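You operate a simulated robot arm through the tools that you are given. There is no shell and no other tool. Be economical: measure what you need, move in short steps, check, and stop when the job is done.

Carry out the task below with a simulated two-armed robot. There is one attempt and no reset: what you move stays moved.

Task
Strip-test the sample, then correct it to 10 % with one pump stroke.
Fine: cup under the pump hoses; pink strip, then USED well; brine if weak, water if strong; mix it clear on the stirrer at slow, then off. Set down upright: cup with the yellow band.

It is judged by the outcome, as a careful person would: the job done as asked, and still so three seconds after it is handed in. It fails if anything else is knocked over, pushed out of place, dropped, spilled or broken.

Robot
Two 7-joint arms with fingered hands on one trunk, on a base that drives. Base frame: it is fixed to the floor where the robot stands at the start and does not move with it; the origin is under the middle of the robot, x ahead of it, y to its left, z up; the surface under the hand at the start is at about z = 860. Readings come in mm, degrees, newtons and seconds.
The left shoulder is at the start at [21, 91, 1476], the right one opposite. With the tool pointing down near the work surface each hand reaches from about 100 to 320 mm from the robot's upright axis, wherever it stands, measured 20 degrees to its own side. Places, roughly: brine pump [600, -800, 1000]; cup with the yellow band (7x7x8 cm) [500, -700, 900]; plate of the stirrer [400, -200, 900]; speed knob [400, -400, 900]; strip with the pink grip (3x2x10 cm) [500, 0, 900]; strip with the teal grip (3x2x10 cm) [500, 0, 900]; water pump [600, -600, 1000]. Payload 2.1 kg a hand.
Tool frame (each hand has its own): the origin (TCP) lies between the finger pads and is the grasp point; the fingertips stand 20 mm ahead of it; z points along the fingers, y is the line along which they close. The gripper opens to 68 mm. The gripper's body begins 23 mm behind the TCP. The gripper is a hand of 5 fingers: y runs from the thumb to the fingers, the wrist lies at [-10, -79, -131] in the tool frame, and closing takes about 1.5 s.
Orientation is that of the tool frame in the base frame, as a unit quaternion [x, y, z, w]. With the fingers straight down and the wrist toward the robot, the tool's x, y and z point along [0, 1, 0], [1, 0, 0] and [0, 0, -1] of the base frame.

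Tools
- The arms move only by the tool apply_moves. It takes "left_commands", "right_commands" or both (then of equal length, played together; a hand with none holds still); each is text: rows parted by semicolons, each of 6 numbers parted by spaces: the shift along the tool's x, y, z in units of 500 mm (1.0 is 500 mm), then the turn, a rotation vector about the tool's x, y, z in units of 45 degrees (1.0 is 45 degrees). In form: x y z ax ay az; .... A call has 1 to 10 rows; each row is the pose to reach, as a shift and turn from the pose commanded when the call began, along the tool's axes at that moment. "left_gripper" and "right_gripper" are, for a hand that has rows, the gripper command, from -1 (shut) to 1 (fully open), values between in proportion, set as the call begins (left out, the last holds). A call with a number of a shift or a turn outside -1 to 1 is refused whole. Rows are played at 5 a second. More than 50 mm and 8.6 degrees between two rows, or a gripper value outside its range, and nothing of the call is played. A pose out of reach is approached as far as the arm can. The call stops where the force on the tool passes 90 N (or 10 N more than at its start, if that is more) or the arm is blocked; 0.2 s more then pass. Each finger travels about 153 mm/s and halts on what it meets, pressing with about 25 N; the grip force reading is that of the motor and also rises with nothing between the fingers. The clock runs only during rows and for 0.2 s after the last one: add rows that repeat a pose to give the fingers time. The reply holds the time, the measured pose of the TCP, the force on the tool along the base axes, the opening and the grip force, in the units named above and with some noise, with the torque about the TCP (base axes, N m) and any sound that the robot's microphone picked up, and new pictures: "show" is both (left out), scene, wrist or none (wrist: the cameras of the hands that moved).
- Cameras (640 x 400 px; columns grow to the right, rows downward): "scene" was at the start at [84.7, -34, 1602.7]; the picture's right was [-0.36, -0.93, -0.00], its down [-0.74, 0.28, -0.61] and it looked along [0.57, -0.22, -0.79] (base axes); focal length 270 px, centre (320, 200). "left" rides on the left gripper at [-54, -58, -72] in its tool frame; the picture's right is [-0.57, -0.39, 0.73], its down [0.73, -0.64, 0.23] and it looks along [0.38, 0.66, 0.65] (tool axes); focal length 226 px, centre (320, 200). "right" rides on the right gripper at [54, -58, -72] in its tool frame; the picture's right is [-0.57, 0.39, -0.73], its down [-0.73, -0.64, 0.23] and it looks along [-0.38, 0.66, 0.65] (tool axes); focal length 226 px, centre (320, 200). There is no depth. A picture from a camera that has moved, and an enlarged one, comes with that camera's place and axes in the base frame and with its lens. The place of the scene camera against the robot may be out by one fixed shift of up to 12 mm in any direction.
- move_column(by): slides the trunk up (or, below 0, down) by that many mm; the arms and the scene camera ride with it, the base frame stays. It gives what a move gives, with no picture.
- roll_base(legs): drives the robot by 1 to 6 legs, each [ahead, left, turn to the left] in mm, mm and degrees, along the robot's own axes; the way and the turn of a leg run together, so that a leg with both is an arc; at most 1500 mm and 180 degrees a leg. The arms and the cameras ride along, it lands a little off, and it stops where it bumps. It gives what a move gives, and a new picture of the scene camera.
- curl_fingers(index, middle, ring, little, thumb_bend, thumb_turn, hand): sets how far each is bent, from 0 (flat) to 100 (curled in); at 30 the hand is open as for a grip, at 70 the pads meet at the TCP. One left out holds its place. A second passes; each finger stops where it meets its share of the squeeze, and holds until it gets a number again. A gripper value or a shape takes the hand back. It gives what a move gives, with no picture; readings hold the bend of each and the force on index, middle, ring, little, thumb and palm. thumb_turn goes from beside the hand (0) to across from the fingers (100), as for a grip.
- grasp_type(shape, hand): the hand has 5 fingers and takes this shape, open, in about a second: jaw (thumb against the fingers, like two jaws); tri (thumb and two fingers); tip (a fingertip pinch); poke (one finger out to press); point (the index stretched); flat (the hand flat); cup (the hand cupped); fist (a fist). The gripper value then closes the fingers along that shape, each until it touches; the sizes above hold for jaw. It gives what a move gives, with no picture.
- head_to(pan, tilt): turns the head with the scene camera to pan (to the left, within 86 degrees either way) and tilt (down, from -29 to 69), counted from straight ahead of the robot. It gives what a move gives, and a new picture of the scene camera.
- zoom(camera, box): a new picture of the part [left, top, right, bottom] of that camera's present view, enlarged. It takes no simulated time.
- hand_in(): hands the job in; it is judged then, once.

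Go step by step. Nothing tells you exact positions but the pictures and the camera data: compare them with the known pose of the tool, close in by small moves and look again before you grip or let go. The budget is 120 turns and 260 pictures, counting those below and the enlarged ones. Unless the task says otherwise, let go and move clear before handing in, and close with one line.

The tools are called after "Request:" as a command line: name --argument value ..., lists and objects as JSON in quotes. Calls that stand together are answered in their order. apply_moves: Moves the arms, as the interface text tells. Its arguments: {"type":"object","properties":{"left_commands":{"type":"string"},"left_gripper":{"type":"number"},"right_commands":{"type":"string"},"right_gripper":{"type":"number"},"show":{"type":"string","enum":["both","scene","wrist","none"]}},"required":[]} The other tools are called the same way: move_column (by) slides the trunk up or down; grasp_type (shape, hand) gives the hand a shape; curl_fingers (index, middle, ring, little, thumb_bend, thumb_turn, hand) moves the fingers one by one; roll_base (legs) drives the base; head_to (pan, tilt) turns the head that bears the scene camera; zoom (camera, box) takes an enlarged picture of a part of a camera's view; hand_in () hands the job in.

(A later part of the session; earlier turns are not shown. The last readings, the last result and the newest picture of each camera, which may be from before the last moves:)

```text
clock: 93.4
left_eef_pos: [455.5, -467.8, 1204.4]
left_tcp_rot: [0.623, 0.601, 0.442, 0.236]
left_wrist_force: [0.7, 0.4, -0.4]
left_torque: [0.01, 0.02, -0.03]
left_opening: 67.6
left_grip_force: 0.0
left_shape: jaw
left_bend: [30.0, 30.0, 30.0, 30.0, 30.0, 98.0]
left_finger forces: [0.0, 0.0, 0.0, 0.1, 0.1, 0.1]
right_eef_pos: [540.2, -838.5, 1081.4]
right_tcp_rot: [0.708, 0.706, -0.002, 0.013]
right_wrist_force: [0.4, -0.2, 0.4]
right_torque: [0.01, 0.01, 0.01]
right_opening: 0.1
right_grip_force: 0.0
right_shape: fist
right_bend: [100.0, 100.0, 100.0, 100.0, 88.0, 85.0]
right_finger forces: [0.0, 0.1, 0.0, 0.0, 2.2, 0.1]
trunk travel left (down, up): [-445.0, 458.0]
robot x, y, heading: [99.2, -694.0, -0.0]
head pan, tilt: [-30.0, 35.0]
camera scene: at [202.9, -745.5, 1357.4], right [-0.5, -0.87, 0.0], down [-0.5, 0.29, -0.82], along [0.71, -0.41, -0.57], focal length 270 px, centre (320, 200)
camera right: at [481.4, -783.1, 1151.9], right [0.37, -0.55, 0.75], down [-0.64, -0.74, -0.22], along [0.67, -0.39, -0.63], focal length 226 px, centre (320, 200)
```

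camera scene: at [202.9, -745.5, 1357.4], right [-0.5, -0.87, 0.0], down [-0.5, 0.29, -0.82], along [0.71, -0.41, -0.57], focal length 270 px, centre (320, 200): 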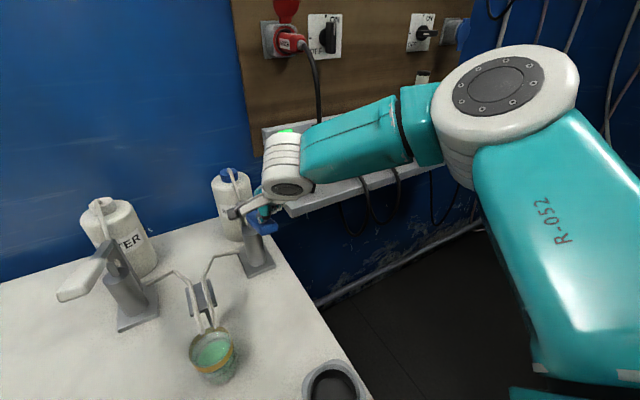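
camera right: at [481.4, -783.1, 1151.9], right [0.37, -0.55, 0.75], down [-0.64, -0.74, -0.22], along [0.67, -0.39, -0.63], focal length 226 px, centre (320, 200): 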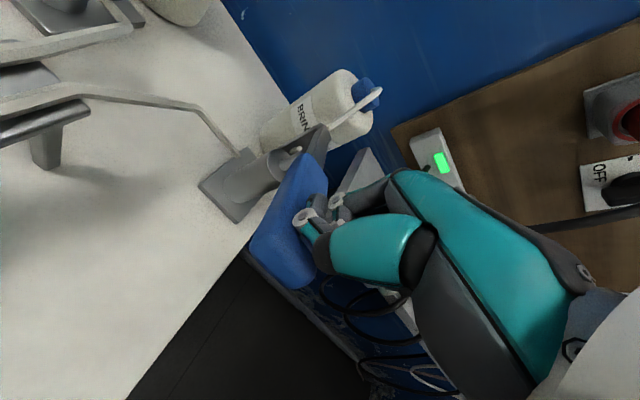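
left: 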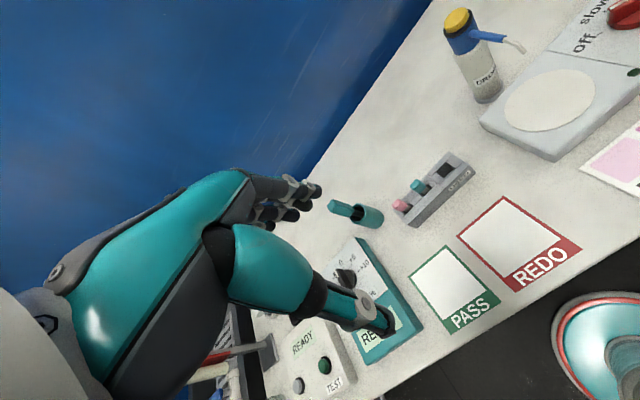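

The fist is touching the handle. Before I press, I'll make sure the cup is still right under the hose tips.

Request:
zoom --camera "scene" --box '[140, 260, 280, 400]'

Request:
head_to --pan 0 --tilt 45

Request:
zoom --camera "scene" --box '[200, 130, 400, 280]'

```text
2.86 times, centred on (210, 330) of scene
camera zoom: at [202.9, -745.5, 1357.4], right [-0.5, -0.87, 0.0], down [-0.5, 0.29, -0.82], along [0.71, -0.41, -0.57], focal length 771 px, centre (634, -171)
```

zoom: 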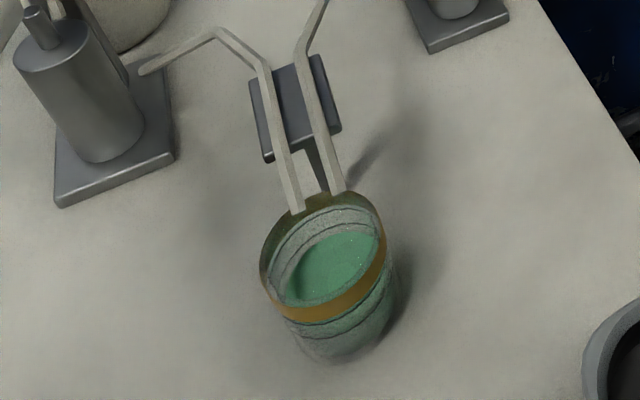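

```text
clock: 94.3
left_eef_pos: [456.2, -469.4, 1204.2]
left_tcp_rot: [0.623, 0.601, 0.442, 0.236]
left_wrist_force: [0.3, 0.0, 0.7]
left_torque: [0.0, -0.03, 0.0]
left_opening: 67.6
left_grip_force: 0.1
left_shape: jaw
left_bend: [30.0, 30.0, 30.0, 30.0, 30.0, 98.0]
left_finger forces: [0.0, 0.0, 0.0, 0.0, 0.1, 0.1]
right_eef_pos: [539.3, -838.7, 1081.0]
right_tcp_rot: [0.708, 0.706, -0.002, 0.013]
right_wrist_force: [0.0, -0.3, 1.7]
right_torque: [0.03, 0.04, -0.02]
right_opening: 0.1
right_grip_force: 0.0
right_shape: fist
right_bend: [100.0, 100.0, 100.0, 100.0, 88.0, 85.0]
right_finger forces: [0.0, 0.1, 0.1, 0.0, 2.3, 0.1]
trunk travel left (down, up): [-445.0, 458.0]
robot x, y, heading: [99.5, -695.6, -0.1]
head pan, tilt: [0.0, 45.0]
camera scene: at [208.1, -701.5, 1342.6], right [0.0, -1.0, 0.0], down [-0.71, 0.0, -0.71], along [0.71, 0.0, -0.71], focal length 270 px, centre (320, 200)
```

scene: 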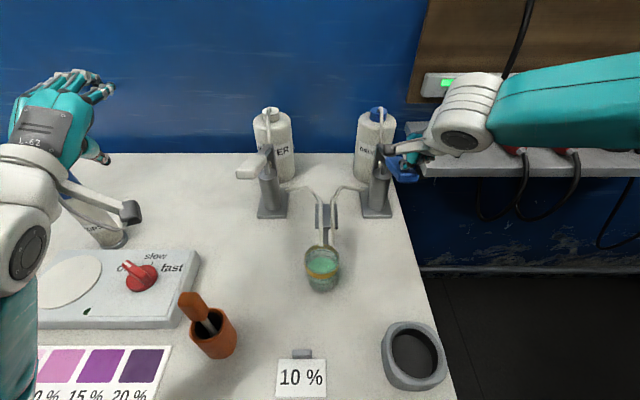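

```text
2.67 times, centred on (300, 205) of scene
camera zoom: at [208.1, -701.5, 1342.6], right [0.0, -1.0, 0.0], down [-0.71, 0.0, -0.71], along [0.71, 0.0, -0.71], focal length 720 px, centre (373, 187)
```

zoom: 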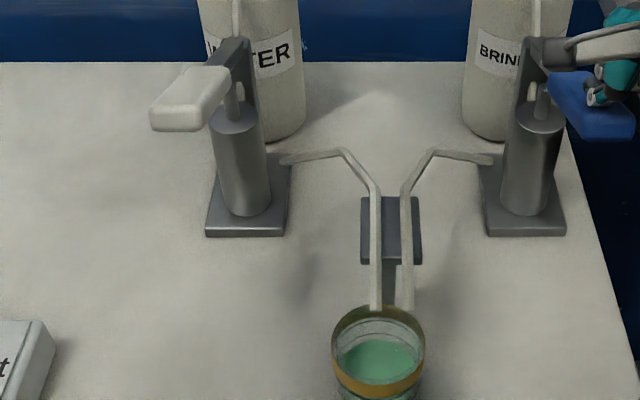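

The hose tips are both over the cup (cup about (467,-705), brine hose at y≈-720, which is inside the rim). Now I press the brine lever down.

Request:
apply_moves --right_commands "0 0 0.016 0 0 0;0 0 0.032 0 0 0;0 0 0.048 0 0 0;0 0 0.064 0 0 0;0 0 0.08 0 0 0;0 0 0.08 0 0 0" --show "scene"

```text
clock: 95.8
left_eef_pos: [455.6, -468.7, 1203.6]
left_tcp_rot: [0.624, 0.601, 0.441, 0.236]
left_wrist_force: [-0.6, -0.2, 0.2]
left_torque: [0.0, -0.03, 0.01]
left_opening: 67.6
left_grip_force: 0.0
left_shape: jaw
left_bend: [30.0, 30.0, 30.0, 30.0, 30.0, 98.0]
left_finger forces: [0.0, 0.0, 0.0, 0.0, 0.0, 0.0]
right_eef_pos: [540.9, -840.4, 1041.0]
right_tcp_rot: [0.708, 0.706, -0.002, 0.014]
right_wrist_force: [0.2, 0.9, 3.5]
right_torque: [0.04, 0.02, -0.01]
right_opening: 0.0
right_grip_force: 0.1
right_shape: fist
right_bend: [100.0, 100.0, 100.0, 100.0, 88.0, 85.0]
right_finger forces: [0.0, 0.0, 0.0, 0.0, 3.6, 0.0]
trunk travel left (down, up): [-445.0, 458.0]
robot x, y, heading: [100.4, -693.0, -0.1]
head pan, tilt: [0.0, 45.0]
camera scene: at [207.8, -701.3, 1342.6], right [0.0, -1.0, 0.0], down [-0.71, 0.0, -0.71], along [0.71, 0.0, -0.71], focal length 270 px, centre (320, 200)
```

scene: 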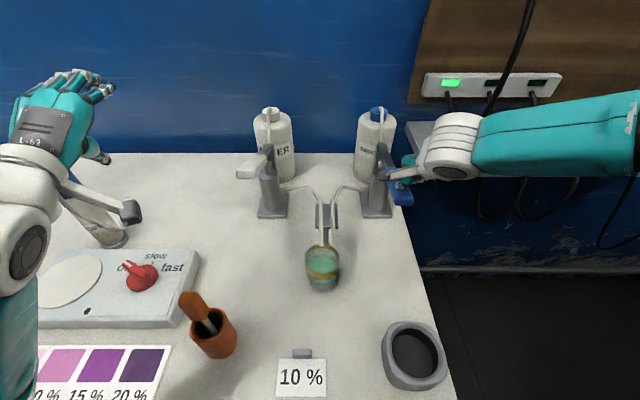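

The lever is moving down with little force. I'll continue to the bottom stop.

Request:
apply_moves --right_commands "0 0 0.016 0 0 0;0 0 0.032 0 0 0;0 0 0.048 0 0 0;0 0 0.064 0 0 0;0 0 0.08 0 0 0;0 0 0.08 0 0 0" --show "scene"

Request:
zoom --camera "scene" --box '[230, 90, 430, 300]'

```text
clock: 97.2
left_eef_pos: [455.0, -468.5, 1204.9]
left_tcp_rot: [0.623, 0.601, 0.442, 0.235]
left_wrist_force: [-0.3, 0.4, -0.1]
left_torque: [-0.03, 0.03, 0.02]
left_opening: 68.1
left_grip_force: 0.0
left_shape: jaw
left_bend: [30.0, 30.0, 30.0, 30.0, 30.0, 98.0]
left_finger forces: [0.1, 0.1, 0.0, 0.1, 0.1, 0.0]
right_eef_pos: [532.8, -846.4, 1011.9]
right_tcp_rot: [0.708, 0.706, -0.001, 0.013]
right_wrist_force: [0.6, 0.8, 4.3]
right_torque: [0.05, -0.04, 0.01]
right_opening: 0.0
right_grip_force: 0.0
right_shape: fist
right_bend: [100.0, 100.0, 100.0, 100.0, 91.0, 84.0]
right_finger forces: [0.0, 0.0, 0.0, 0.0, 4.5, 0.1]
right hand out of reach, approached as far as the arm can: row 3, 4, 5, 6
trunk travel left (down, up): [-445.0, 458.0]
robot x, y, heading: [97.1, -691.5, -0.2]
head pan, tilt: [0.0, 45.0]
camera scene: at [207.9, -701.1, 1342.6], right [0.0, -1.0, 0.0], down [-0.71, 0.0, -0.71], along [0.71, 0.0, -0.71], focal length 270 px, centre (320, 200)
```

scene: 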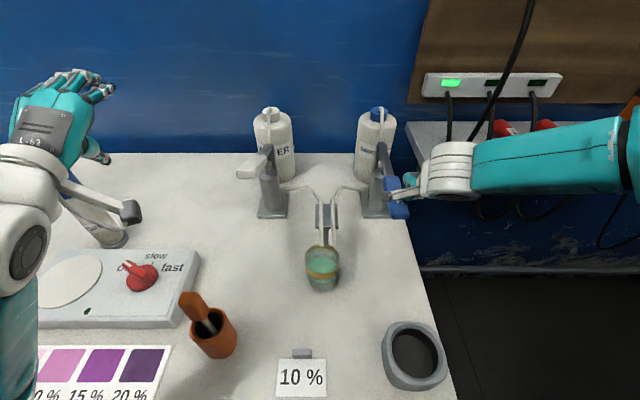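

```text
1.90 times, centred on (330, 195) of scene
camera zoom: at [207.9, -701.1, 1342.6], right [0.0, -1.0, 0.0], down [-0.71, 0.0, -0.71], along [0.71, 0.0, -0.71], focal length 514 px, centre (301, 210)
```

zoom: 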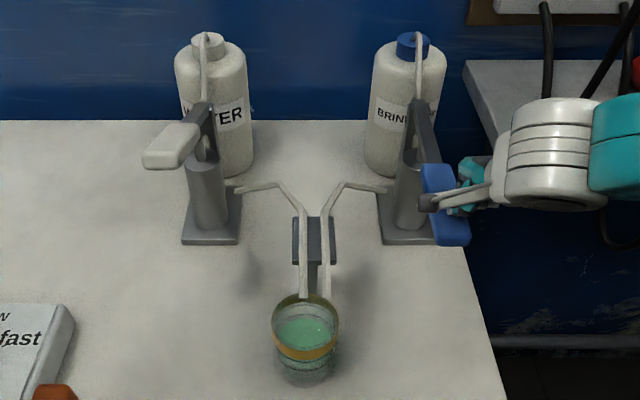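

The arm is at its limit but the lever still gives, so I'll continue the same stroke by lowering the trunk.

Request:
move_column --by -30

Request:
zoom --camera "scene" --box '[230, 60, 430, 270]'

Request:
zoom --camera "right" --box '[0, 0, 640, 400]'

```text
clock: 97.9
left_eef_pos: [455.9, -468.5, 1174.3]
left_tcp_rot: [0.623, 0.601, 0.441, 0.236]
left_wrist_force: [0.7, 0.0, 1.4]
left_torque: [0.01, 0.0, 0.02]
left_opening: 67.8
left_grip_force: 0.0
left_shape: jaw
left_bend: [30.0, 30.0, 30.0, 30.0, 30.0, 98.0]
left_finger forces: [0.0, 0.0, 0.0, 0.0, 0.0, 0.0]
right_eef_pos: [532.0, -847.8, 981.2]
right_tcp_rot: [0.708, 0.706, -0.002, 0.013]
right_wrist_force: [0.6, 0.3, 5.9]
right_torque: [0.1, -0.12, -0.01]
right_opening: 63.2
right_grip_force: 0.2
right_shape: fist
right_bend: [100.0, 100.0, 100.0, 100.0, 93.0, 84.0]
right_finger forces: [0.0, 0.0, 0.1, 0.0, 6.8, 0.0]
trunk travel left (down, up): [-415.0, 488.0]
robot x, y, heading: [95.3, -695.1, -0.2]
head pan, tilt: [0.0, 45.0]
```

```text
1.90 times, centred on (330, 165) of scene
camera zoom: at [210.7, -701.3, 1312.4], right [0.0, -1.0, 0.0], down [-0.71, 0.0, -0.71], along [0.71, 0.0, -0.71], focal length 514 px, centre (301, 267)
```

zoom: 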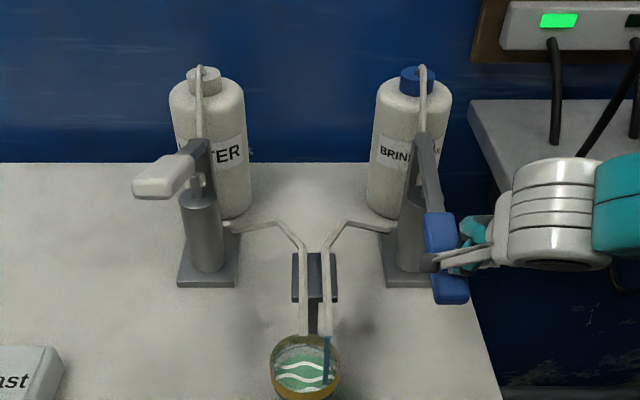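

```text
1.00 times, centred on (320, 200) of right (not enlarged: the box is as wide or as high as the picture)
camera zoom: at [473.5, -790.6, 1052.9], right [0.37, -0.55, 0.75], down [-0.64, -0.74, -0.22], along [0.67, -0.39, -0.63], focal length 226 px, centre (320, 200)
```

zoom: 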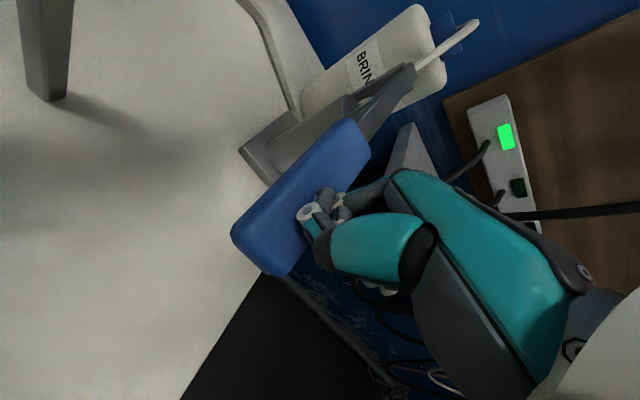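

Blue brine is flowing into the cup. I'll go down a touch more to finish the stroke, then lift off once.

Request:
move_column --by -10

Request:
zoom --camera "scene" --box '[230, 60, 430, 270]'

```text
clock: 98.5
left_eef_pos: [452.8, -467.6, 1165.6]
left_tcp_rot: [0.623, 0.601, 0.442, 0.235]
left_wrist_force: [-0.4, 0.4, -0.3]
left_torque: [0.03, 0.01, -0.01]
left_opening: 67.9
left_grip_force: 0.1
left_shape: jaw
left_bend: [30.0, 30.0, 30.0, 30.0, 30.0, 98.0]
left_finger forces: [0.0, 0.1, 0.0, 0.0, 0.0, 0.1]
right_eef_pos: [530.1, -846.3, 973.3]
right_tcp_rot: [0.708, 0.707, 0.0, 0.015]
right_wrist_force: [-7.2, -1.1, 25.7]
right_torque: [0.28, -0.25, 0.07]
right_opening: 63.4
right_grip_force: 0.0
right_shape: fist
right_bend: [100.0, 100.0, 100.0, 100.0, 100.0, 83.0]
right_finger forces: [0.0, 0.0, 0.0, 0.0, 32.8, 0.0]
trunk travel left (down, up): [-405.0, 498.0]
robot x, y, heading: [97.8, -694.3, -0.0]
head pan, tilt: [0.0, 45.0]
```

```text
1.90 times, centred on (330, 165) of scene
camera zoom: at [209.1, -701.2, 1302.8], right [0.0, -1.0, 0.0], down [-0.71, 0.0, -0.71], along [0.71, 0.0, -0.71], focal length 514 px, centre (301, 267)
```

zoom: 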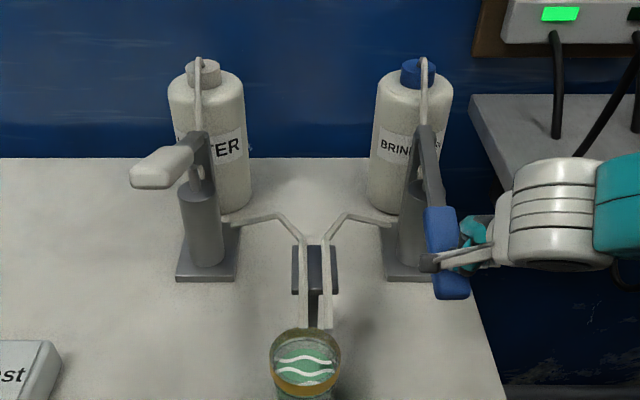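

The lever is on its stop and the liquid shows unmixed swirls. I'll lift off with the trunk.

Request:
move_column --by 140

Request:
apply_moves --right_commands "0 -0.08 0 0 0 0;0 -0.16 0 0 0 0;0 -0.24 0 0 0 0;0 -0.32 0 0 0 0;0 -0.32 0 0 0 0" --show "none"

Request:
roll_base --legs '[[-80, 0, 0]]'

```text
clock: 100.2
left_eef_pos: [455.9, -468.5, 1302.9]
left_tcp_rot: [0.624, 0.602, 0.441, 0.234]
left_wrist_force: [1.3, 0.0, -0.4]
left_torque: [-0.02, 0.01, -0.01]
left_opening: 67.7
left_grip_force: 0.0
left_shape: jaw
left_bend: [30.0, 30.0, 30.0, 30.0, 30.0, 98.0]
left_finger forces: [0.0, 0.0, 0.0, 0.1, 0.0, 0.0]
right_eef_pos: [531.4, -847.0, 1120.6]
right_tcp_rot: [0.707, 0.707, 0.004, 0.02]
right_wrist_force: [0.3, -0.2, 0.2]
right_torque: [-0.03, 0.01, -0.02]
right_opening: 0.0
right_grip_force: 0.1
right_shape: fist
right_bend: [100.0, 100.0, 100.0, 100.0, 87.0, 85.0]
right_finger forces: [0.0, 0.0, 0.0, 0.1, 0.1, 0.0]
trunk travel left (down, up): [-545.0, 358.0]
robot x, y, heading: [99.0, -695.1, -0.1]
head pan, tilt: [0.0, 45.0]
```

```text
clock: 101.3
left_eef_pos: [455.7, -467.9, 1304.1]
left_tcp_rot: [0.623, 0.601, 0.442, 0.235]
left_wrist_force: [0.4, -0.1, -0.4]
left_torque: [0.0, 0.0, 0.04]
left_opening: 67.9
left_grip_force: 0.0
left_shape: jaw
left_bend: [30.0, 30.0, 30.0, 30.0, 30.0, 98.0]
left_finger forces: [0.1, 0.0, 0.0, 0.0, 0.1, 0.0]
right_eef_pos: [375.2, -847.1, 1112.3]
right_tcp_rot: [0.708, 0.706, 0.005, 0.019]
right_wrist_force: [0.0, 0.3, 0.3]
right_torque: [0.01, -0.01, 0.01]
right_opening: 0.0
right_grip_force: 0.0
right_shape: fist
right_bend: [100.0, 100.0, 100.0, 100.0, 87.0, 85.0]
right_finger forces: [0.0, 0.1, 0.0, 0.1, 0.0, 0.1]
right hand out of reach, approached as far as the arm can: row 4, 5
trunk travel left (down, up): [-545.0, 358.0]
robot x, y, heading: [99.0, -696.2, -0.4]
head pan, tilt: [0.0, 45.0]
```

```text
clock: 102.4
left_eef_pos: [375.9, -469.0, 1305.0]
left_tcp_rot: [0.624, 0.6, 0.441, 0.236]
left_wrist_force: [0.5, 0.2, -0.9]
left_torque: [-0.01, 0.03, 0.04]
left_opening: 67.8
left_grip_force: 0.0
left_shape: jaw
left_bend: [30.0, 30.0, 30.0, 30.0, 30.0, 98.0]
left_finger forces: [0.0, 0.0, 0.0, 0.0, 0.0, 0.0]
right_eef_pos: [293.8, -847.3, 1114.5]
right_tcp_rot: [0.708, 0.706, 0.005, 0.02]
right_wrist_force: [0.4, 0.5, 0.6]
right_torque: [0.0, 0.03, -0.01]
right_opening: 0.0
right_grip_force: 0.0
right_shape: fist
right_bend: [100.0, 100.0, 100.0, 100.0, 87.0, 85.0]
right_finger forces: [0.1, 0.0, 0.0, 0.0, 0.0, 0.0]
trunk travel left (down, up): [-545.0, 358.0]
robot x, y, heading: [20.4, -691.1, 0.0]
head pan, tilt: [0.0, 45.0]
camera scene: at [120.1, -701.4, 1443.0], right [0.0, -1.0, 0.0], down [-0.71, 0.0, -0.71], along [0.71, 0.0, -0.71], focal length 270 px, centre (320, 200)
```

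scene: 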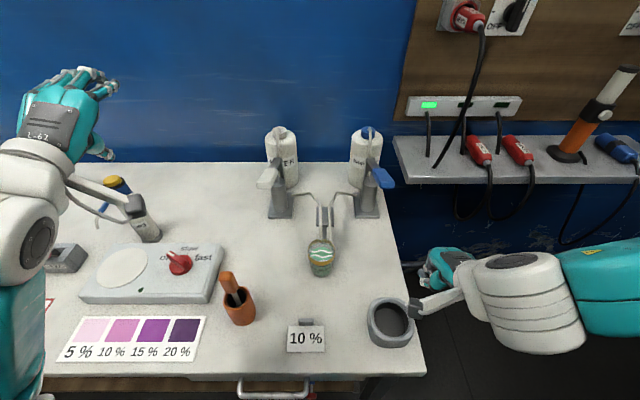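

The brine is in and the lever is back up. To take the cup out from under the hoses I'll grip it from the front like a handshake (thumb left, fingers right), so next I reorient the right hand in free space.

Request:
grasp_type --hand "right" --shape "jaw"

Request:
apply_moves --right_commands "0 0 0 0 0 0.18;0 0.02 0 0 0 0.36;0 0.04 0 0 0 0.54;0 0.06 0 0 0 0.72;0 0.08 0 0 0 0.9;0 0.08 0 0 0 1;0 0.08 0 0 0 1" --show "none"

Request:
apply_moves --right_commands "0 0 0 0 0 0.18;0 0 0 0 0 0.36;0 0 0 0 0 0.54;0 0 0 0 0 0.72;0 0 0 0 0 0.9;0 0 0 0 0 1;0 0 0 0 0 1" --show "none"

```text
clock: 103.3
left_eef_pos: [377.2, -468.4, 1304.0]
left_tcp_rot: [0.623, 0.601, 0.442, 0.236]
left_wrist_force: [-0.4, 0.0, -0.5]
left_torque: [0.01, 0.01, -0.01]
left_opening: 67.5
left_grip_force: 0.0
left_shape: jaw
left_bend: [30.0, 30.0, 30.0, 30.0, 30.0, 98.0]
left_finger forces: [0.0, 0.0, 0.0, 0.0, 0.0, 0.1]
right_eef_pos: [295.0, -845.7, 1113.7]
right_tcp_rot: [0.708, 0.706, 0.005, 0.02]
right_wrist_force: [0.2, 0.8, 0.3]
right_torque: [0.03, -0.01, 0.02]
right_opening: 68.0
right_grip_force: 0.1
right_shape: jaw
right_bend: [30.0, 30.0, 30.0, 30.0, 30.0, 98.0]
right_finger forces: [0.1, 0.1, 0.0, 0.0, 0.0, 0.0]
trunk travel left (down, up): [-545.0, 358.0]
robot x, y, heading: [19.4, -696.5, 0.1]
head pan, tilt: [0.0, 45.0]
```

```text
clock: 104.9
left_eef_pos: [376.3, -469.0, 1303.9]
left_tcp_rot: [0.623, 0.601, 0.442, 0.236]
left_wrist_force: [0.3, 0.2, -0.4]
left_torque: [0.01, 0.02, 0.0]
left_opening: 67.7
left_grip_force: 0.1
left_shape: jaw
left_bend: [30.0, 30.0, 30.0, 30.0, 30.0, 98.0]
left_finger forces: [0.0, 0.0, 0.1, 0.0, 0.0, 0.0]
right_eef_pos: [334.5, -846.6, 1115.2]
right_tcp_rot: [0.924, 0.382, 0.013, 0.017]
right_wrist_force: [0.3, 0.0, 0.3]
right_torque: [0.03, -0.04, 0.0]
right_opening: 67.4
right_grip_force: 0.0
right_shape: jaw
right_bend: [30.0, 30.0, 30.0, 30.0, 30.0, 98.0]
right_finger forces: [0.0, 0.0, 0.0, 0.1, 0.0, 0.1]
trunk travel left (down, up): [-545.0, 358.0]
robot x, y, heading: [19.1, -695.5, -0.5]
head pan, tilt: [0.0, 45.0]
```

```text
clock: 106.5
left_eef_pos: [376.6, -467.3, 1305.1]
left_tcp_rot: [0.623, 0.601, 0.442, 0.235]
left_wrist_force: [-1.0, 0.4, -0.3]
left_torque: [0.0, 0.01, -0.01]
left_opening: 67.9
left_grip_force: 0.0
left_shape: jaw
left_bend: [30.0, 30.0, 30.0, 30.0, 30.0, 98.0]
left_finger forces: [0.0, 0.0, 0.1, 0.0, 0.1, 0.0]
right_eef_pos: [322.7, -873.6, 1132.9]
right_tcp_rot: [1.0, -0.002, 0.017, 0.01]
right_wrist_force: [0.4, -1.0, -0.1]
right_torque: [-0.02, 0.0, -0.01]
right_opening: 67.6
right_grip_force: 0.1
right_shape: jaw
right_bend: [30.0, 30.0, 30.0, 30.0, 30.0, 98.0]
right_finger forces: [0.1, 0.0, 0.0, 0.0, 0.0, 0.1]
right hand out of reach, approached as far as the arm can: row 1, 2, 3, 4, 5, 6, 7
trunk travel left (down, up): [-545.0, 358.0]
robot x, y, heading: [16.0, -695.8, 0.2]
head pan, tilt: [0.0, 45.0]
```

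The yaw is done. Now I pitch the fingers forward.

Request:
apply_moves --right_commands "0 0 0 0 0.18 0;0 -0.02 0 0 0.36 0;0 -0.04 0 0 0.54 0;0 -0.06 0 0 0.72 0;0 -0.08 0 0 0.9 0;0 -0.08 0 0 1 0;0 -0.08 0 0 1 0" --show "none"

Request:
apply_moves --right_commands "0 0 0 0 0.17 0;0 0 0 0 0.33 0;0 0 0 0 0.33 0" --show "both"

```text
clock: 108.1
left_eef_pos: [377.2, -468.6, 1304.0]
left_tcp_rot: [0.624, 0.6, 0.441, 0.235]
left_wrist_force: [-0.8, 0.1, 0.2]
left_torque: [-0.02, 0.02, -0.01]
left_opening: 67.8
left_grip_force: 0.0
left_shape: jaw
left_bend: [30.0, 30.0, 30.0, 30.0, 30.0, 98.0]
left_finger forces: [0.1, 0.0, 0.0, 0.0, 0.1, 0.0]
right_eef_pos: [334.4, -918.2, 1257.8]
right_tcp_rot: [0.917, 0.003, 0.398, 0.01]
right_wrist_force: [0.2, 0.1, -0.3]
right_torque: [-0.01, -0.03, 0.04]
right_opening: 67.6
right_grip_force: 0.2
right_shape: jaw
right_bend: [30.0, 30.0, 30.0, 30.0, 30.0, 98.0]
right_finger forces: [0.0, 0.1, 0.0, 0.1, 0.0, 0.1]
right hand out of reach, approached as far as the arm can: row 1, 2, 3, 4, 5, 6, 7
trunk travel left (down, up): [-545.0, 358.0]
robot x, y, heading: [23.0, -696.0, 0.0]
head pan, tilt: [0.0, 45.0]
```

```text
clock: 108.9
left_eef_pos: [377.5, -468.4, 1304.9]
left_tcp_rot: [0.624, 0.6, 0.441, 0.236]
left_wrist_force: [0.5, 0.2, 0.5]
left_torque: [-0.01, -0.01, 0.01]
left_opening: 67.8
left_grip_force: 0.2
left_shape: jaw
left_bend: [30.0, 30.0, 30.0, 30.0, 30.0, 98.0]
left_finger forces: [0.0, 0.1, 0.0, 0.0, 0.0, 0.1]
right_eef_pos: [342.2, -939.3, 1281.5]
right_tcp_rot: [0.858, 0.004, 0.514, 0.01]
right_wrist_force: [0.7, -1.5, 0.0]
right_torque: [0.01, 0.0, 0.01]
right_opening: 67.9
right_grip_force: 0.1
right_shape: jaw
right_bend: [30.0, 30.0, 30.0, 30.0, 30.0, 98.0]
right_finger forces: [0.0, 0.0, 0.1, 0.1, 0.1, 0.0]
right hand out of reach, approached as far as the arm can: row 1, 2, 3
trunk travel left (down, up): [-545.0, 358.0]
robot x, y, heading: [20.1, -693.5, 0.1]
head pan, tilt: [0.0, 45.0]
camera scene: at [121.3, -701.4, 1442.9], right [0.0, -1.0, 0.0], down [-0.71, 0.0, -0.71], along [0.71, 0.0, -0.71], focal length 270 px, centre (320, 200)
camera right: at [305.0, -878.1, 1362.5], right [-0.91, -0.39, -0.15], down [-0.14, 0.62, -0.77], along [0.39, -0.68, -0.62], focal length 226 px, centre (320, 200)
```

scene: 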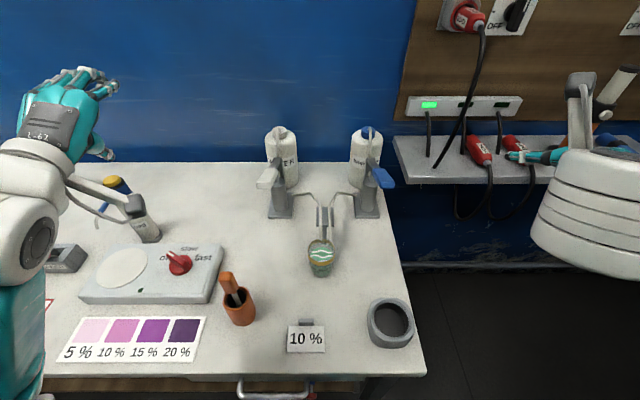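
right: 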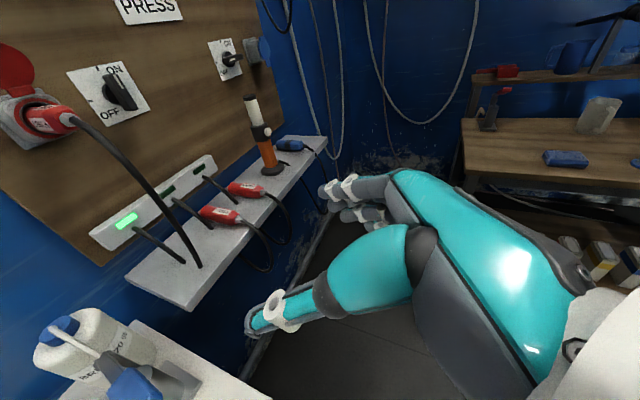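

The hand is in the handshake pose. I'll see whether the arm can lower it in this orientation.

Request:
apply_moves --right_commands "-0.08 0 0.04 0 0 0;-0.16 0 0.08 0 0 0;-0.24 0 0.12 0 0 0;-0.32 0 0.16 0 0 0;-0.4 0 0.2 0 0 0;-0.4 0 0.2 0 0 0" --show "none"

```text
clock: 110.3
left_eef_pos: [375.2, -469.8, 1304.0]
left_tcp_rot: [0.624, 0.6, 0.441, 0.236]
left_wrist_force: [-1.5, -0.2, 0.3]
left_torque: [0.01, 0.0, -0.01]
left_opening: 67.6
left_grip_force: 0.1
left_shape: jaw
left_bend: [30.0, 30.0, 30.0, 30.0, 30.0, 98.0]
left_finger forces: [0.0, 0.1, 0.1, 0.0, 0.1, 0.0]
right_eef_pos: [335.2, -942.9, 1054.5]
right_tcp_rot: [0.858, 0.006, 0.514, 0.01]
right_wrist_force: [-0.7, 0.9, 0.3]
right_torque: [-0.01, 0.0, 0.01]
right_opening: 68.1
right_grip_force: 0.1
right_shape: jaw
right_bend: [30.0, 30.0, 30.0, 30.0, 30.0, 98.0]
right_finger forces: [0.1, 0.0, 0.0, 0.0, 0.1, 0.0]
right hand out of reach, approached as far as the arm can: row 1, 2, 3, 4
trunk travel left (down, up): [-545.0, 358.0]
robot x, y, heading: [17.7, -693.8, -0.2]
head pan, tilt: [0.0, 45.0]
```

That works: the arm reaches well down in this pose. I'll drive left to line the hand up with the cup, staying high, then lower.

Request:
roll_base --legs '[[0, 150, 0]]'

Request:
apply_moves --right_commands "0 -0.06 0 0 0 0;0 -0.12 0 0 0 0;0 -0.176 0 0 0 0;0 -0.176 0 0 0 0" --show "both"

```text
clock: 111.7
left_eef_pos: [375.7, -320.7, 1303.3]
left_tcp_rot: [0.623, 0.601, 0.441, 0.235]
left_wrist_force: [-0.6, 0.7, 0.3]
left_torque: [-0.01, 0.01, -0.01]
left_opening: 67.8
left_grip_force: 0.1
left_shape: jaw
left_bend: [30.0, 30.0, 30.0, 30.0, 30.0, 98.0]
left_finger forces: [0.0, 0.0, 0.0, 0.0, 0.1, 0.1]
right_eef_pos: [335.4, -793.6, 1054.8]
right_tcp_rot: [0.858, 0.005, 0.513, 0.009]
right_wrist_force: [-0.5, 0.7, -0.7]
right_torque: [0.01, 0.0, 0.0]
right_opening: 68.0
right_grip_force: 0.1
right_shape: jaw
right_bend: [30.0, 30.0, 30.0, 30.0, 30.0, 98.0]
right_finger forces: [0.0, 0.1, 0.1, 0.0, 0.0, 0.1]
trunk travel left (down, up): [-545.0, 358.0]
robot x, y, heading: [19.6, -545.5, 0.1]
head pan, tilt: [0.0, 45.0]
camera scene: at [121.4, -552.5, 1442.9], right [0.0, -1.0, 0.0], down [-0.71, 0.0, -0.71], along [0.71, 0.0, -0.71], focal length 270 px, centre (320, 200)
```

scene: 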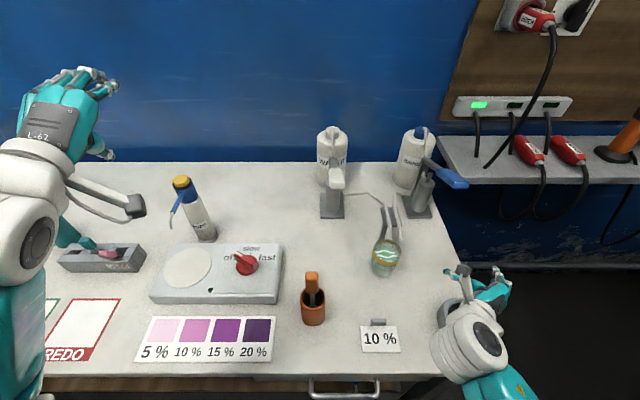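

```text
clock: 112.7
left_eef_pos: [377.2, -320.3, 1303.9]
left_tcp_rot: [0.623, 0.601, 0.442, 0.235]
left_wrist_force: [-0.1, -0.3, 0.0]
left_torque: [0.01, 0.0, 0.01]
left_opening: 67.9
left_grip_force: 0.1
left_shape: jaw
left_bend: [30.0, 30.0, 30.0, 30.0, 30.0, 98.0]
left_finger forces: [0.1, 0.1, 0.0, 0.1, 0.0, 0.0]
right_eef_pos: [335.1, -704.9, 1053.2]
right_tcp_rot: [0.858, 0.004, 0.513, 0.009]
right_wrist_force: [-0.5, 0.0, 0.6]
right_torque: [-0.02, 0.0, 0.0]
right_opening: 67.8
right_grip_force: 0.1
right_shape: jaw
right_bend: [30.0, 30.0, 30.0, 30.0, 30.0, 98.0]
right_finger forces: [0.0, 0.2, 0.1, 0.0, 0.1, 0.0]
trunk travel left (down, up): [-545.0, 358.0]
robot x, y, heading: [23.1, -543.5, -0.0]
head pan, tilt: [0.0, 45.0]
camera scene: at [121.4, -553.3, 1442.9], right [0.0, -1.0, 0.0], down [-0.71, 0.0, -0.71], along [0.71, 0.0, -0.71], focal length 270 px, centre (320, 200)
camera right: at [298.8, -644.9, 1134.9], right [-0.91, -0.39, -0.15], down [-0.14, 0.62, -0.77], along [0.39, -0.68, -0.62], focal length 226 px, centre (320, 200)
```

scene: 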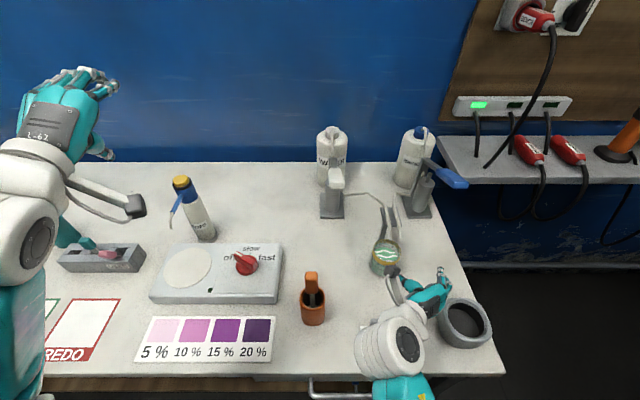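
right: 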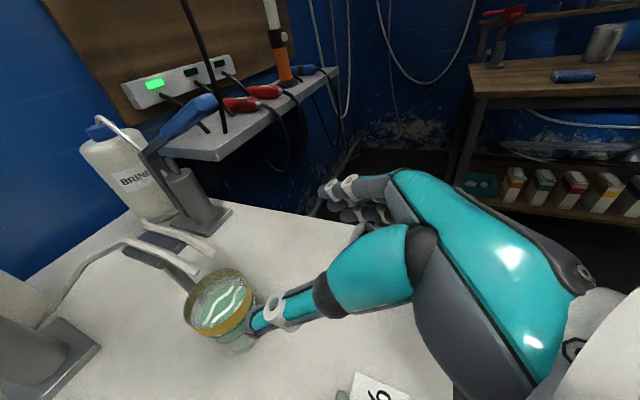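

The alignment is good, with the thumb left and the fingers right of the cup (centre about (467,-700)). I'll widen the fingers and lower toward the approach height.

Request:
curl_fingers --hand "right" --index 15 --middle 15 --ring 15 --little 15 --thumb_bend 15

Request:
move_column --by -105

Request:
zoom --camera "right" --box '[0, 0, 640, 400]'

Request:
zoom --camera "scene" --box '[300, 120, 520, 360]'

```text
clock: 113.7
left_eef_pos: [376.6, -320.4, 1304.4]
left_tcp_rot: [0.623, 0.601, 0.442, 0.235]
left_wrist_force: [-0.2, 0.0, 0.5]
left_torque: [-0.04, 0.02, -0.02]
left_opening: 67.8
left_grip_force: 0.1
left_shape: jaw
left_bend: [30.0, 30.0, 30.0, 30.0, 30.0, 98.0]
left_finger forces: [0.0, 0.1, 0.1, 0.0, 0.0, 0.0]
right_eef_pos: [335.6, -706.1, 1052.1]
right_tcp_rot: [0.858, 0.005, 0.513, 0.01]
right_wrist_force: [-0.2, 0.3, 0.1]
right_torque: [0.02, -0.01, -0.02]
right_opening: 84.0
right_grip_force: 0.1
right_shape: fingers
right_bend: [15.0, 15.0, 15.0, 15.0, 15.0, 98.0]
right_finger forces: [0.0, 0.1, 0.0, 0.0, 0.1, 0.0]
trunk travel left (down, up): [-545.0, 358.0]
robot x, y, heading: [20.6, -548.6, -0.0]
head pan, tilt: [0.0, 45.0]
```

```text
clock: 114.5
left_eef_pos: [377.4, -321.7, 1241.2]
left_tcp_rot: [0.624, 0.602, 0.441, 0.235]
left_wrist_force: [-1.1, -0.7, -0.2]
left_torque: [0.0, 0.01, -0.05]
left_opening: 68.4
left_grip_force: 0.1
left_shape: jaw
left_bend: [30.0, 30.0, 30.0, 30.0, 30.0, 98.0]
left_finger forces: [0.0, 0.0, 0.0, 0.0, 0.0, 0.0]
right_eef_pos: [337.9, -734.3, 995.1]
right_tcp_rot: [0.855, 0.067, 0.51, 0.069]
right_wrist_force: [0.2, -0.6, -0.2]
right_torque: [0.03, 0.01, -0.04]
right_opening: 84.0
right_grip_force: 0.0
right_shape: fingers
right_bend: [15.0, 15.0, 15.0, 15.0, 15.0, 98.0]
right_finger forces: [0.0, 0.1, 0.0, 0.0, 0.1, 0.0]
trunk travel left (down, up): [-485.0, 418.0]
robot x, y, heading: [17.9, -547.3, 0.1]
head pan, tilt: [0.0, 45.0]
stopped: the arm was blocked; the commanded pose is now the measured one
```

```text
1.00 times, centred on (320, 200) of right (not enlarged: the box is as wide or as high as the picture)
camera zoom: at [297.2, -663.9, 1066.1], right [-0.89, -0.45, -0.07], down [-0.17, 0.48, -0.86], along [0.42, -0.75, -0.5], focal length 226 px, centre (320, 200)
```

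zoom: 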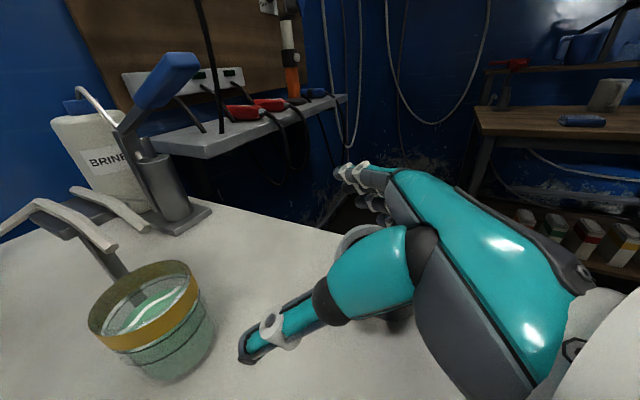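

```text
1.67 times, centred on (410, 240) of scene
camera zoom: at [125.5, -553.4, 1381.8], right [0.0, -1.0, 0.0], down [-0.71, 0.0, -0.71], along [0.71, 0.0, -0.71], focal length 450 px, centre (170, 133)
```

zoom: 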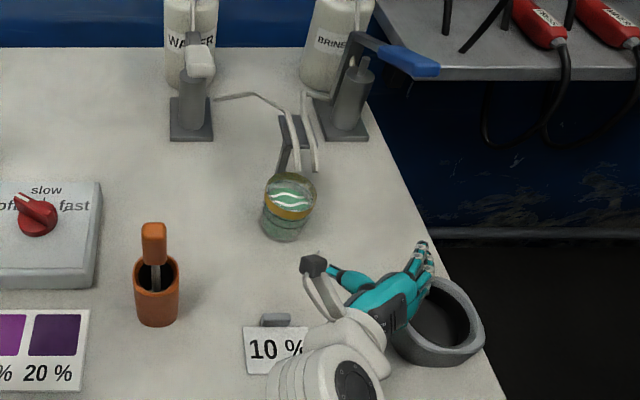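

Lowering was blocked, probably by the bent elbow at the table edge. I'll raise a bit, back the base off and stretch the arm out first.

Request:
move_column --by 50

Request:
roll_base --legs '[[-120, 0, 0]]'

Request:
apply_moves --right_commands "0.02 -0.015 0.04 0.012 0 0.05;0.04 -0.03 0.08 0.025 0 0.1;0.06 -0.045 0.12 0.037 0 0.16;0.08 -0.06 0.16 0.05 0 0.213;0.103 -0.068 0.194 0.05 0 0.213;0.103 -0.068 0.194 0.05 0 0.213" --show "scene"

```text
clock: 115.1
left_eef_pos: [377.0, -319.5, 1276.1]
left_tcp_rot: [0.624, 0.601, 0.441, 0.236]
left_wrist_force: [-0.2, 1.4, 0.5]
left_torque: [-0.03, -0.01, -0.01]
left_opening: 67.9
left_grip_force: 0.1
left_shape: jaw
left_bend: [30.0, 30.0, 30.0, 30.0, 30.0, 98.0]
left_finger forces: [0.0, 0.0, 0.0, 0.0, 0.1, 0.0]
right_eef_pos: [338.0, -762.9, 1038.0]
right_tcp_rot: [0.843, 0.144, 0.5, 0.135]
right_wrist_force: [0.0, -0.2, 0.5]
right_torque: [0.01, -0.02, -0.02]
right_opening: 83.9
right_grip_force: 0.0
right_shape: fingers
right_bend: [15.0, 15.0, 15.0, 15.0, 15.0, 98.0]
right_finger forces: [0.0, 0.1, 0.0, 0.1, 0.1, 0.0]
trunk travel left (down, up): [-519.0, 385.0]
robot x, y, heading: [17.4, -544.9, 0.3]
head pan, tilt: [0.0, 45.0]
stopped: the arm was blocked; the commanded pose is now the measured one
```

```text
clock: 116.3
left_eef_pos: [256.8, -320.3, 1276.4]
left_tcp_rot: [0.623, 0.601, 0.442, 0.235]
left_wrist_force: [-0.4, 0.1, -0.9]
left_torque: [-0.01, 0.02, 0.01]
left_opening: 68.2
left_grip_force: 0.1
left_shape: jaw
left_bend: [30.0, 30.0, 30.0, 30.0, 30.0, 98.0]
left_finger forces: [0.0, 0.0, 0.0, 0.0, 0.0, 0.0]
right_eef_pos: [218.2, -763.1, 1037.5]
right_tcp_rot: [0.843, 0.144, 0.5, 0.134]
right_wrist_force: [-0.4, 0.4, -0.3]
right_torque: [-0.02, 0.01, 0.02]
right_opening: 84.3
right_grip_force: 0.0
right_shape: fingers
right_bend: [15.0, 15.0, 15.0, 15.0, 15.0, 98.0]
right_finger forces: [0.0, 0.0, 0.0, 0.0, 0.0, 0.1]
trunk travel left (down, up): [-519.0, 385.0]
robot x, y, heading: [-100.1, -550.1, 0.2]
head pan, tilt: [0.0, 45.0]
camera scene: at [3.4, -553.3, 1416.1], right [0.0, -1.0, 0.0], down [-0.71, 0.0, -0.71], along [0.71, 0.0, -0.71], focal length 270 px, centre (320, 200)
```

scene: 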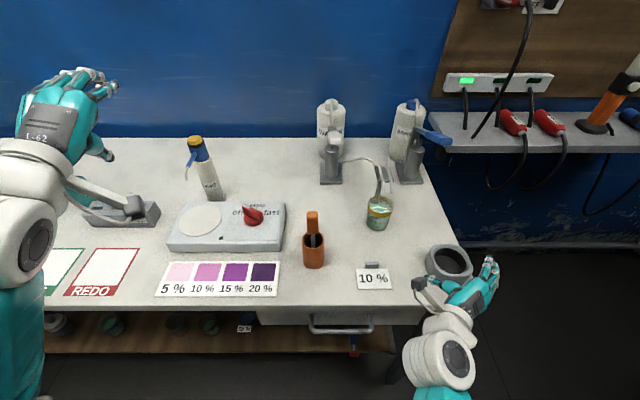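

```text
clock: 117.2
left_eef_pos: [257.9, -320.2, 1276.2]
left_tcp_rot: [0.623, 0.601, 0.441, 0.236]
left_wrist_force: [-0.4, 0.0, -0.4]
left_torque: [0.0, -0.02, 0.01]
left_opening: 67.7
left_grip_force: 0.2
left_shape: jaw
left_bend: [30.0, 30.0, 30.0, 30.0, 30.0, 98.0]
left_finger forces: [0.0, 0.0, 0.0, 0.0, 0.0, 0.0]
right_eef_pos: [282.6, -774.5, 1029.4]
right_tcp_rot: [0.848, 0.134, 0.491, 0.151]
right_wrist_force: [0.8, -0.2, 0.0]
right_torque: [0.0, 0.02, 0.01]
right_opening: 84.2
right_grip_force: 0.0
right_shape: fingers
right_bend: [15.0, 15.0, 15.0, 15.0, 15.0, 98.0]
right_finger forces: [0.0, 0.0, 0.0, 0.1, 0.0, 0.0]
trunk travel left (down, up): [-519.0, 385.0]
robot x, y, heading: [-101.5, -544.3, 0.1]
head pan, tilt: [0.0, 45.0]
stopped in row 4 (right hand): the arm was blocked; the commanded pose is now the measured one
camera scene: at [3.9, -553.3, 1416.1], right [0.0, -1.0, 0.0], down [-0.71, 0.0, -0.71], along [0.71, 0.0, -0.71], focal length 270 px, centre (320, 200)
```

scene: 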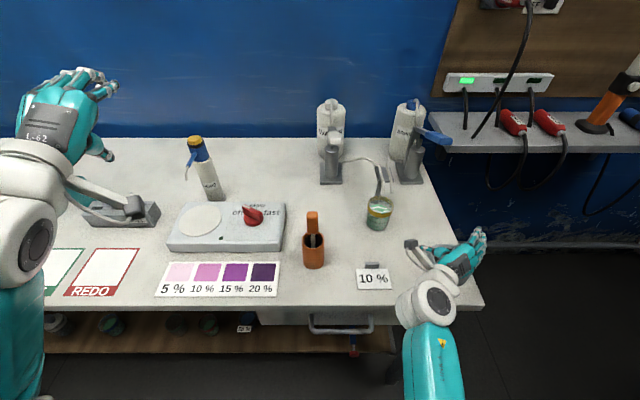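

Request:
apply_moves --right_commands "0.04 0.05 -0.025 0 0 0;0.075 0.1 -0.05 0 0 0;0.11 0.15 -0.075 0 0 0;0.145 0.204 -0.099 0 0 0;0.145 0.204 -0.099 0 0 0" --show "both"

```text
clock: 118.4
left_eef_pos: [257.8, -320.0, 1277.0]
left_tcp_rot: [0.624, 0.601, 0.441, 0.236]
left_wrist_force: [0.5, -0.3, -0.1]
left_torque: [0.01, 0.02, 0.01]
left_opening: 67.8
left_grip_force: 0.1
left_shape: jaw
left_bend: [30.0, 30.0, 30.0, 30.0, 30.0, 98.0]
left_finger forces: [0.0, 0.0, 0.1, 0.1, 0.0, 0.0]
right_eef_pos: [283.7, -835.6, 1148.0]
right_tcp_rot: [0.848, 0.131, 0.491, 0.151]
right_wrist_force: [0.4, 0.3, -0.2]
right_torque: [0.03, 0.01, -0.02]
right_opening: 84.2
right_grip_force: 0.1
right_shape: fingers
right_bend: [15.0, 15.0, 15.0, 15.0, 15.0, 98.0]
right_finger forces: [0.1, 0.1, 0.0, 0.1, 0.0, 0.1]
trunk travel left (down, up): [-519.0, 385.0]
robot x, y, heading: [-99.8, -546.4, 0.0]
head pan, tilt: [0.0, 45.0]
camera scene: at [4.2, -553.2, 1416.1], right [0.0, -1.0, 0.0], down [-0.71, 0.0, -0.71], along [0.71, 0.0, -0.71], focal length 270 px, centre (320, 200)
camera right: at [242.1, -752.7, 1204.6], right [-0.88, -0.48, 0.04], down [-0.2, 0.29, -0.94], along [0.43, -0.83, -0.35], focal length 226 px, centre (320, 200)
```

scene: 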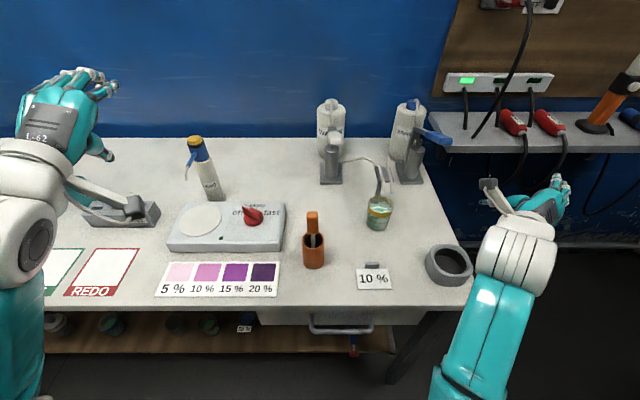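
right: 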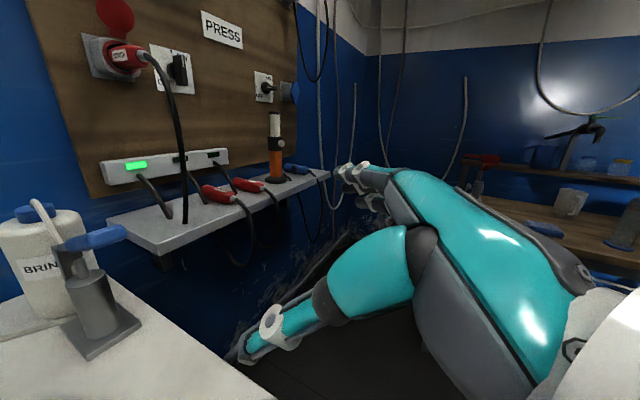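

The arm is free and nothing was moved. I'll restore the handshake orientation and stretch forward and down out here at the right.

Request:
apply_moves --right_commands "0 0 0 0.053 0.012 0.162;0 0 0 0.107 0.025 0.325;0 0 0 0.16 0.037 0.487;-0.04 -0.025 0.065 0.16 0.037 0.487;-0.075 -0.05 0.12 0.16 0.037 0.487;-0.11 -0.07 0.182 0.16 0.037 0.487;-0.11 -0.07 0.182 0.16 0.037 0.487" --show "none"

```text
clock: 120.0
left_eef_pos: [257.4, -319.7, 1276.6]
left_tcp_rot: [0.623, 0.601, 0.442, 0.235]
left_wrist_force: [-0.4, -0.5, -0.4]
left_torque: [0.03, -0.01, -0.04]
left_opening: 67.7
left_grip_force: 0.0
left_shape: jaw
left_bend: [30.0, 30.0, 30.0, 30.0, 30.0, 98.0]
left_finger forces: [0.1, 0.1, 0.1, 0.0, 0.0, 0.0]
right_eef_pos: [333.4, -836.2, 1049.5]
right_tcp_rot: [0.858, 0.001, 0.514, 0.001]
right_wrist_force: [-0.7, 0.5, 0.1]
right_torque: [0.0, 0.02, 0.02]
right_opening: 84.1
right_grip_force: 0.0
right_shape: fingers
right_bend: [15.0, 15.0, 15.0, 15.0, 15.0, 98.0]
right_finger forces: [0.1, 0.0, 0.0, 0.0, 0.1, 0.0]
trunk travel left (down, up): [-519.0, 385.0]
robot x, y, heading: [-100.7, -549.7, 0.1]
head pan, tilt: [0.0, 45.0]
```

Request:
roll_base --legs '[[0, 134, 0]]'

Request:
move_column --by -100

Request:
zoom --camera "right" --box '[0, 0, 640, 400]'

```text
clock: 121.3
left_eef_pos: [257.8, -184.3, 1277.2]
left_tcp_rot: [0.623, 0.601, 0.441, 0.236]
left_wrist_force: [0.0, 1.1, 0.1]
left_torque: [-0.01, -0.01, 0.04]
left_opening: 67.8
left_grip_force: 0.0
left_shape: jaw
left_bend: [30.0, 30.0, 30.0, 30.0, 30.0, 98.0]
left_finger forces: [0.0, 0.0, 0.1, 0.0, 0.0, 0.0]
right_eef_pos: [332.3, -700.7, 1049.1]
right_tcp_rot: [0.858, 0.0, 0.513, 0.001]
right_wrist_force: [0.7, 0.3, 0.1]
right_torque: [0.0, 0.05, 0.03]
right_opening: 84.1
right_grip_force: 0.1
right_shape: fingers
right_bend: [15.0, 15.0, 15.0, 15.0, 15.0, 98.0]
right_finger forces: [0.0, 0.1, 0.0, 0.0, 0.0, 0.1]
trunk travel left (down, up): [-519.0, 385.0]
robot x, y, heading: [-100.6, -411.8, 0.2]
head pan, tilt: [0.0, 45.0]
camera scene: at [4.3, -418.1, 1416.1], right [0.0, -1.0, 0.0], down [-0.71, 0.0, -0.71], along [0.71, 0.0, -0.71], focal length 270 px, centre (320, 200)
```

scene: 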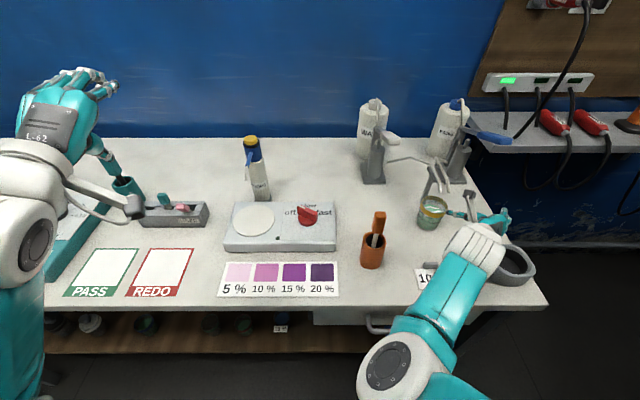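

```text
clock: 122.7
left_eef_pos: [258.6, -186.3, 1176.0]
left_tcp_rot: [0.622, 0.602, 0.442, 0.234]
left_wrist_force: [-0.4, 0.0, -0.1]
left_torque: [-0.03, 0.0, -0.04]
left_opening: 68.0
left_grip_force: 0.1
left_shape: jaw
left_bend: [30.0, 30.0, 30.0, 30.0, 30.0, 98.0]
left_finger forces: [0.0, 0.0, 0.0, 0.0, 0.0, 0.0]
right_eef_pos: [332.8, -701.4, 947.8]
right_tcp_rot: [0.859, 0.001, 0.513, 0.001]
right_wrist_force: [-0.4, -0.4, 0.2]
right_torque: [-0.04, -0.01, 0.02]
right_opening: 84.0
right_grip_force: 0.0
right_shape: fingers
right_bend: [15.0, 15.0, 15.0, 15.0, 15.0, 98.0]
right_finger forces: [0.0, 0.0, 0.0, 0.0, 0.1, 0.0]
trunk travel left (down, up): [-419.0, 485.0]
robot x, y, heading: [-98.4, -410.3, -0.3]
head pan, tilt: [0.0, 45.0]
```

```text
1.00 times, centred on (320, 200) of right (not enlarged: the box is as wide or as high as the picture)
camera zoom: at [295.1, -643.0, 1032.2], right [-0.91, -0.39, -0.15], down [-0.14, 0.64, -0.76], along [0.39, -0.66, -0.64], focal length 226 px, centre (320, 200)
```

zoom: 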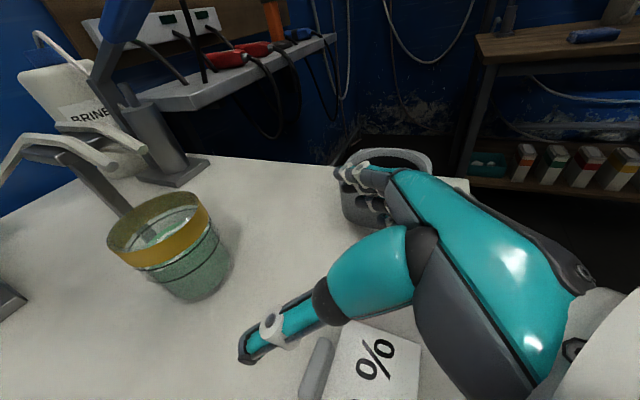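

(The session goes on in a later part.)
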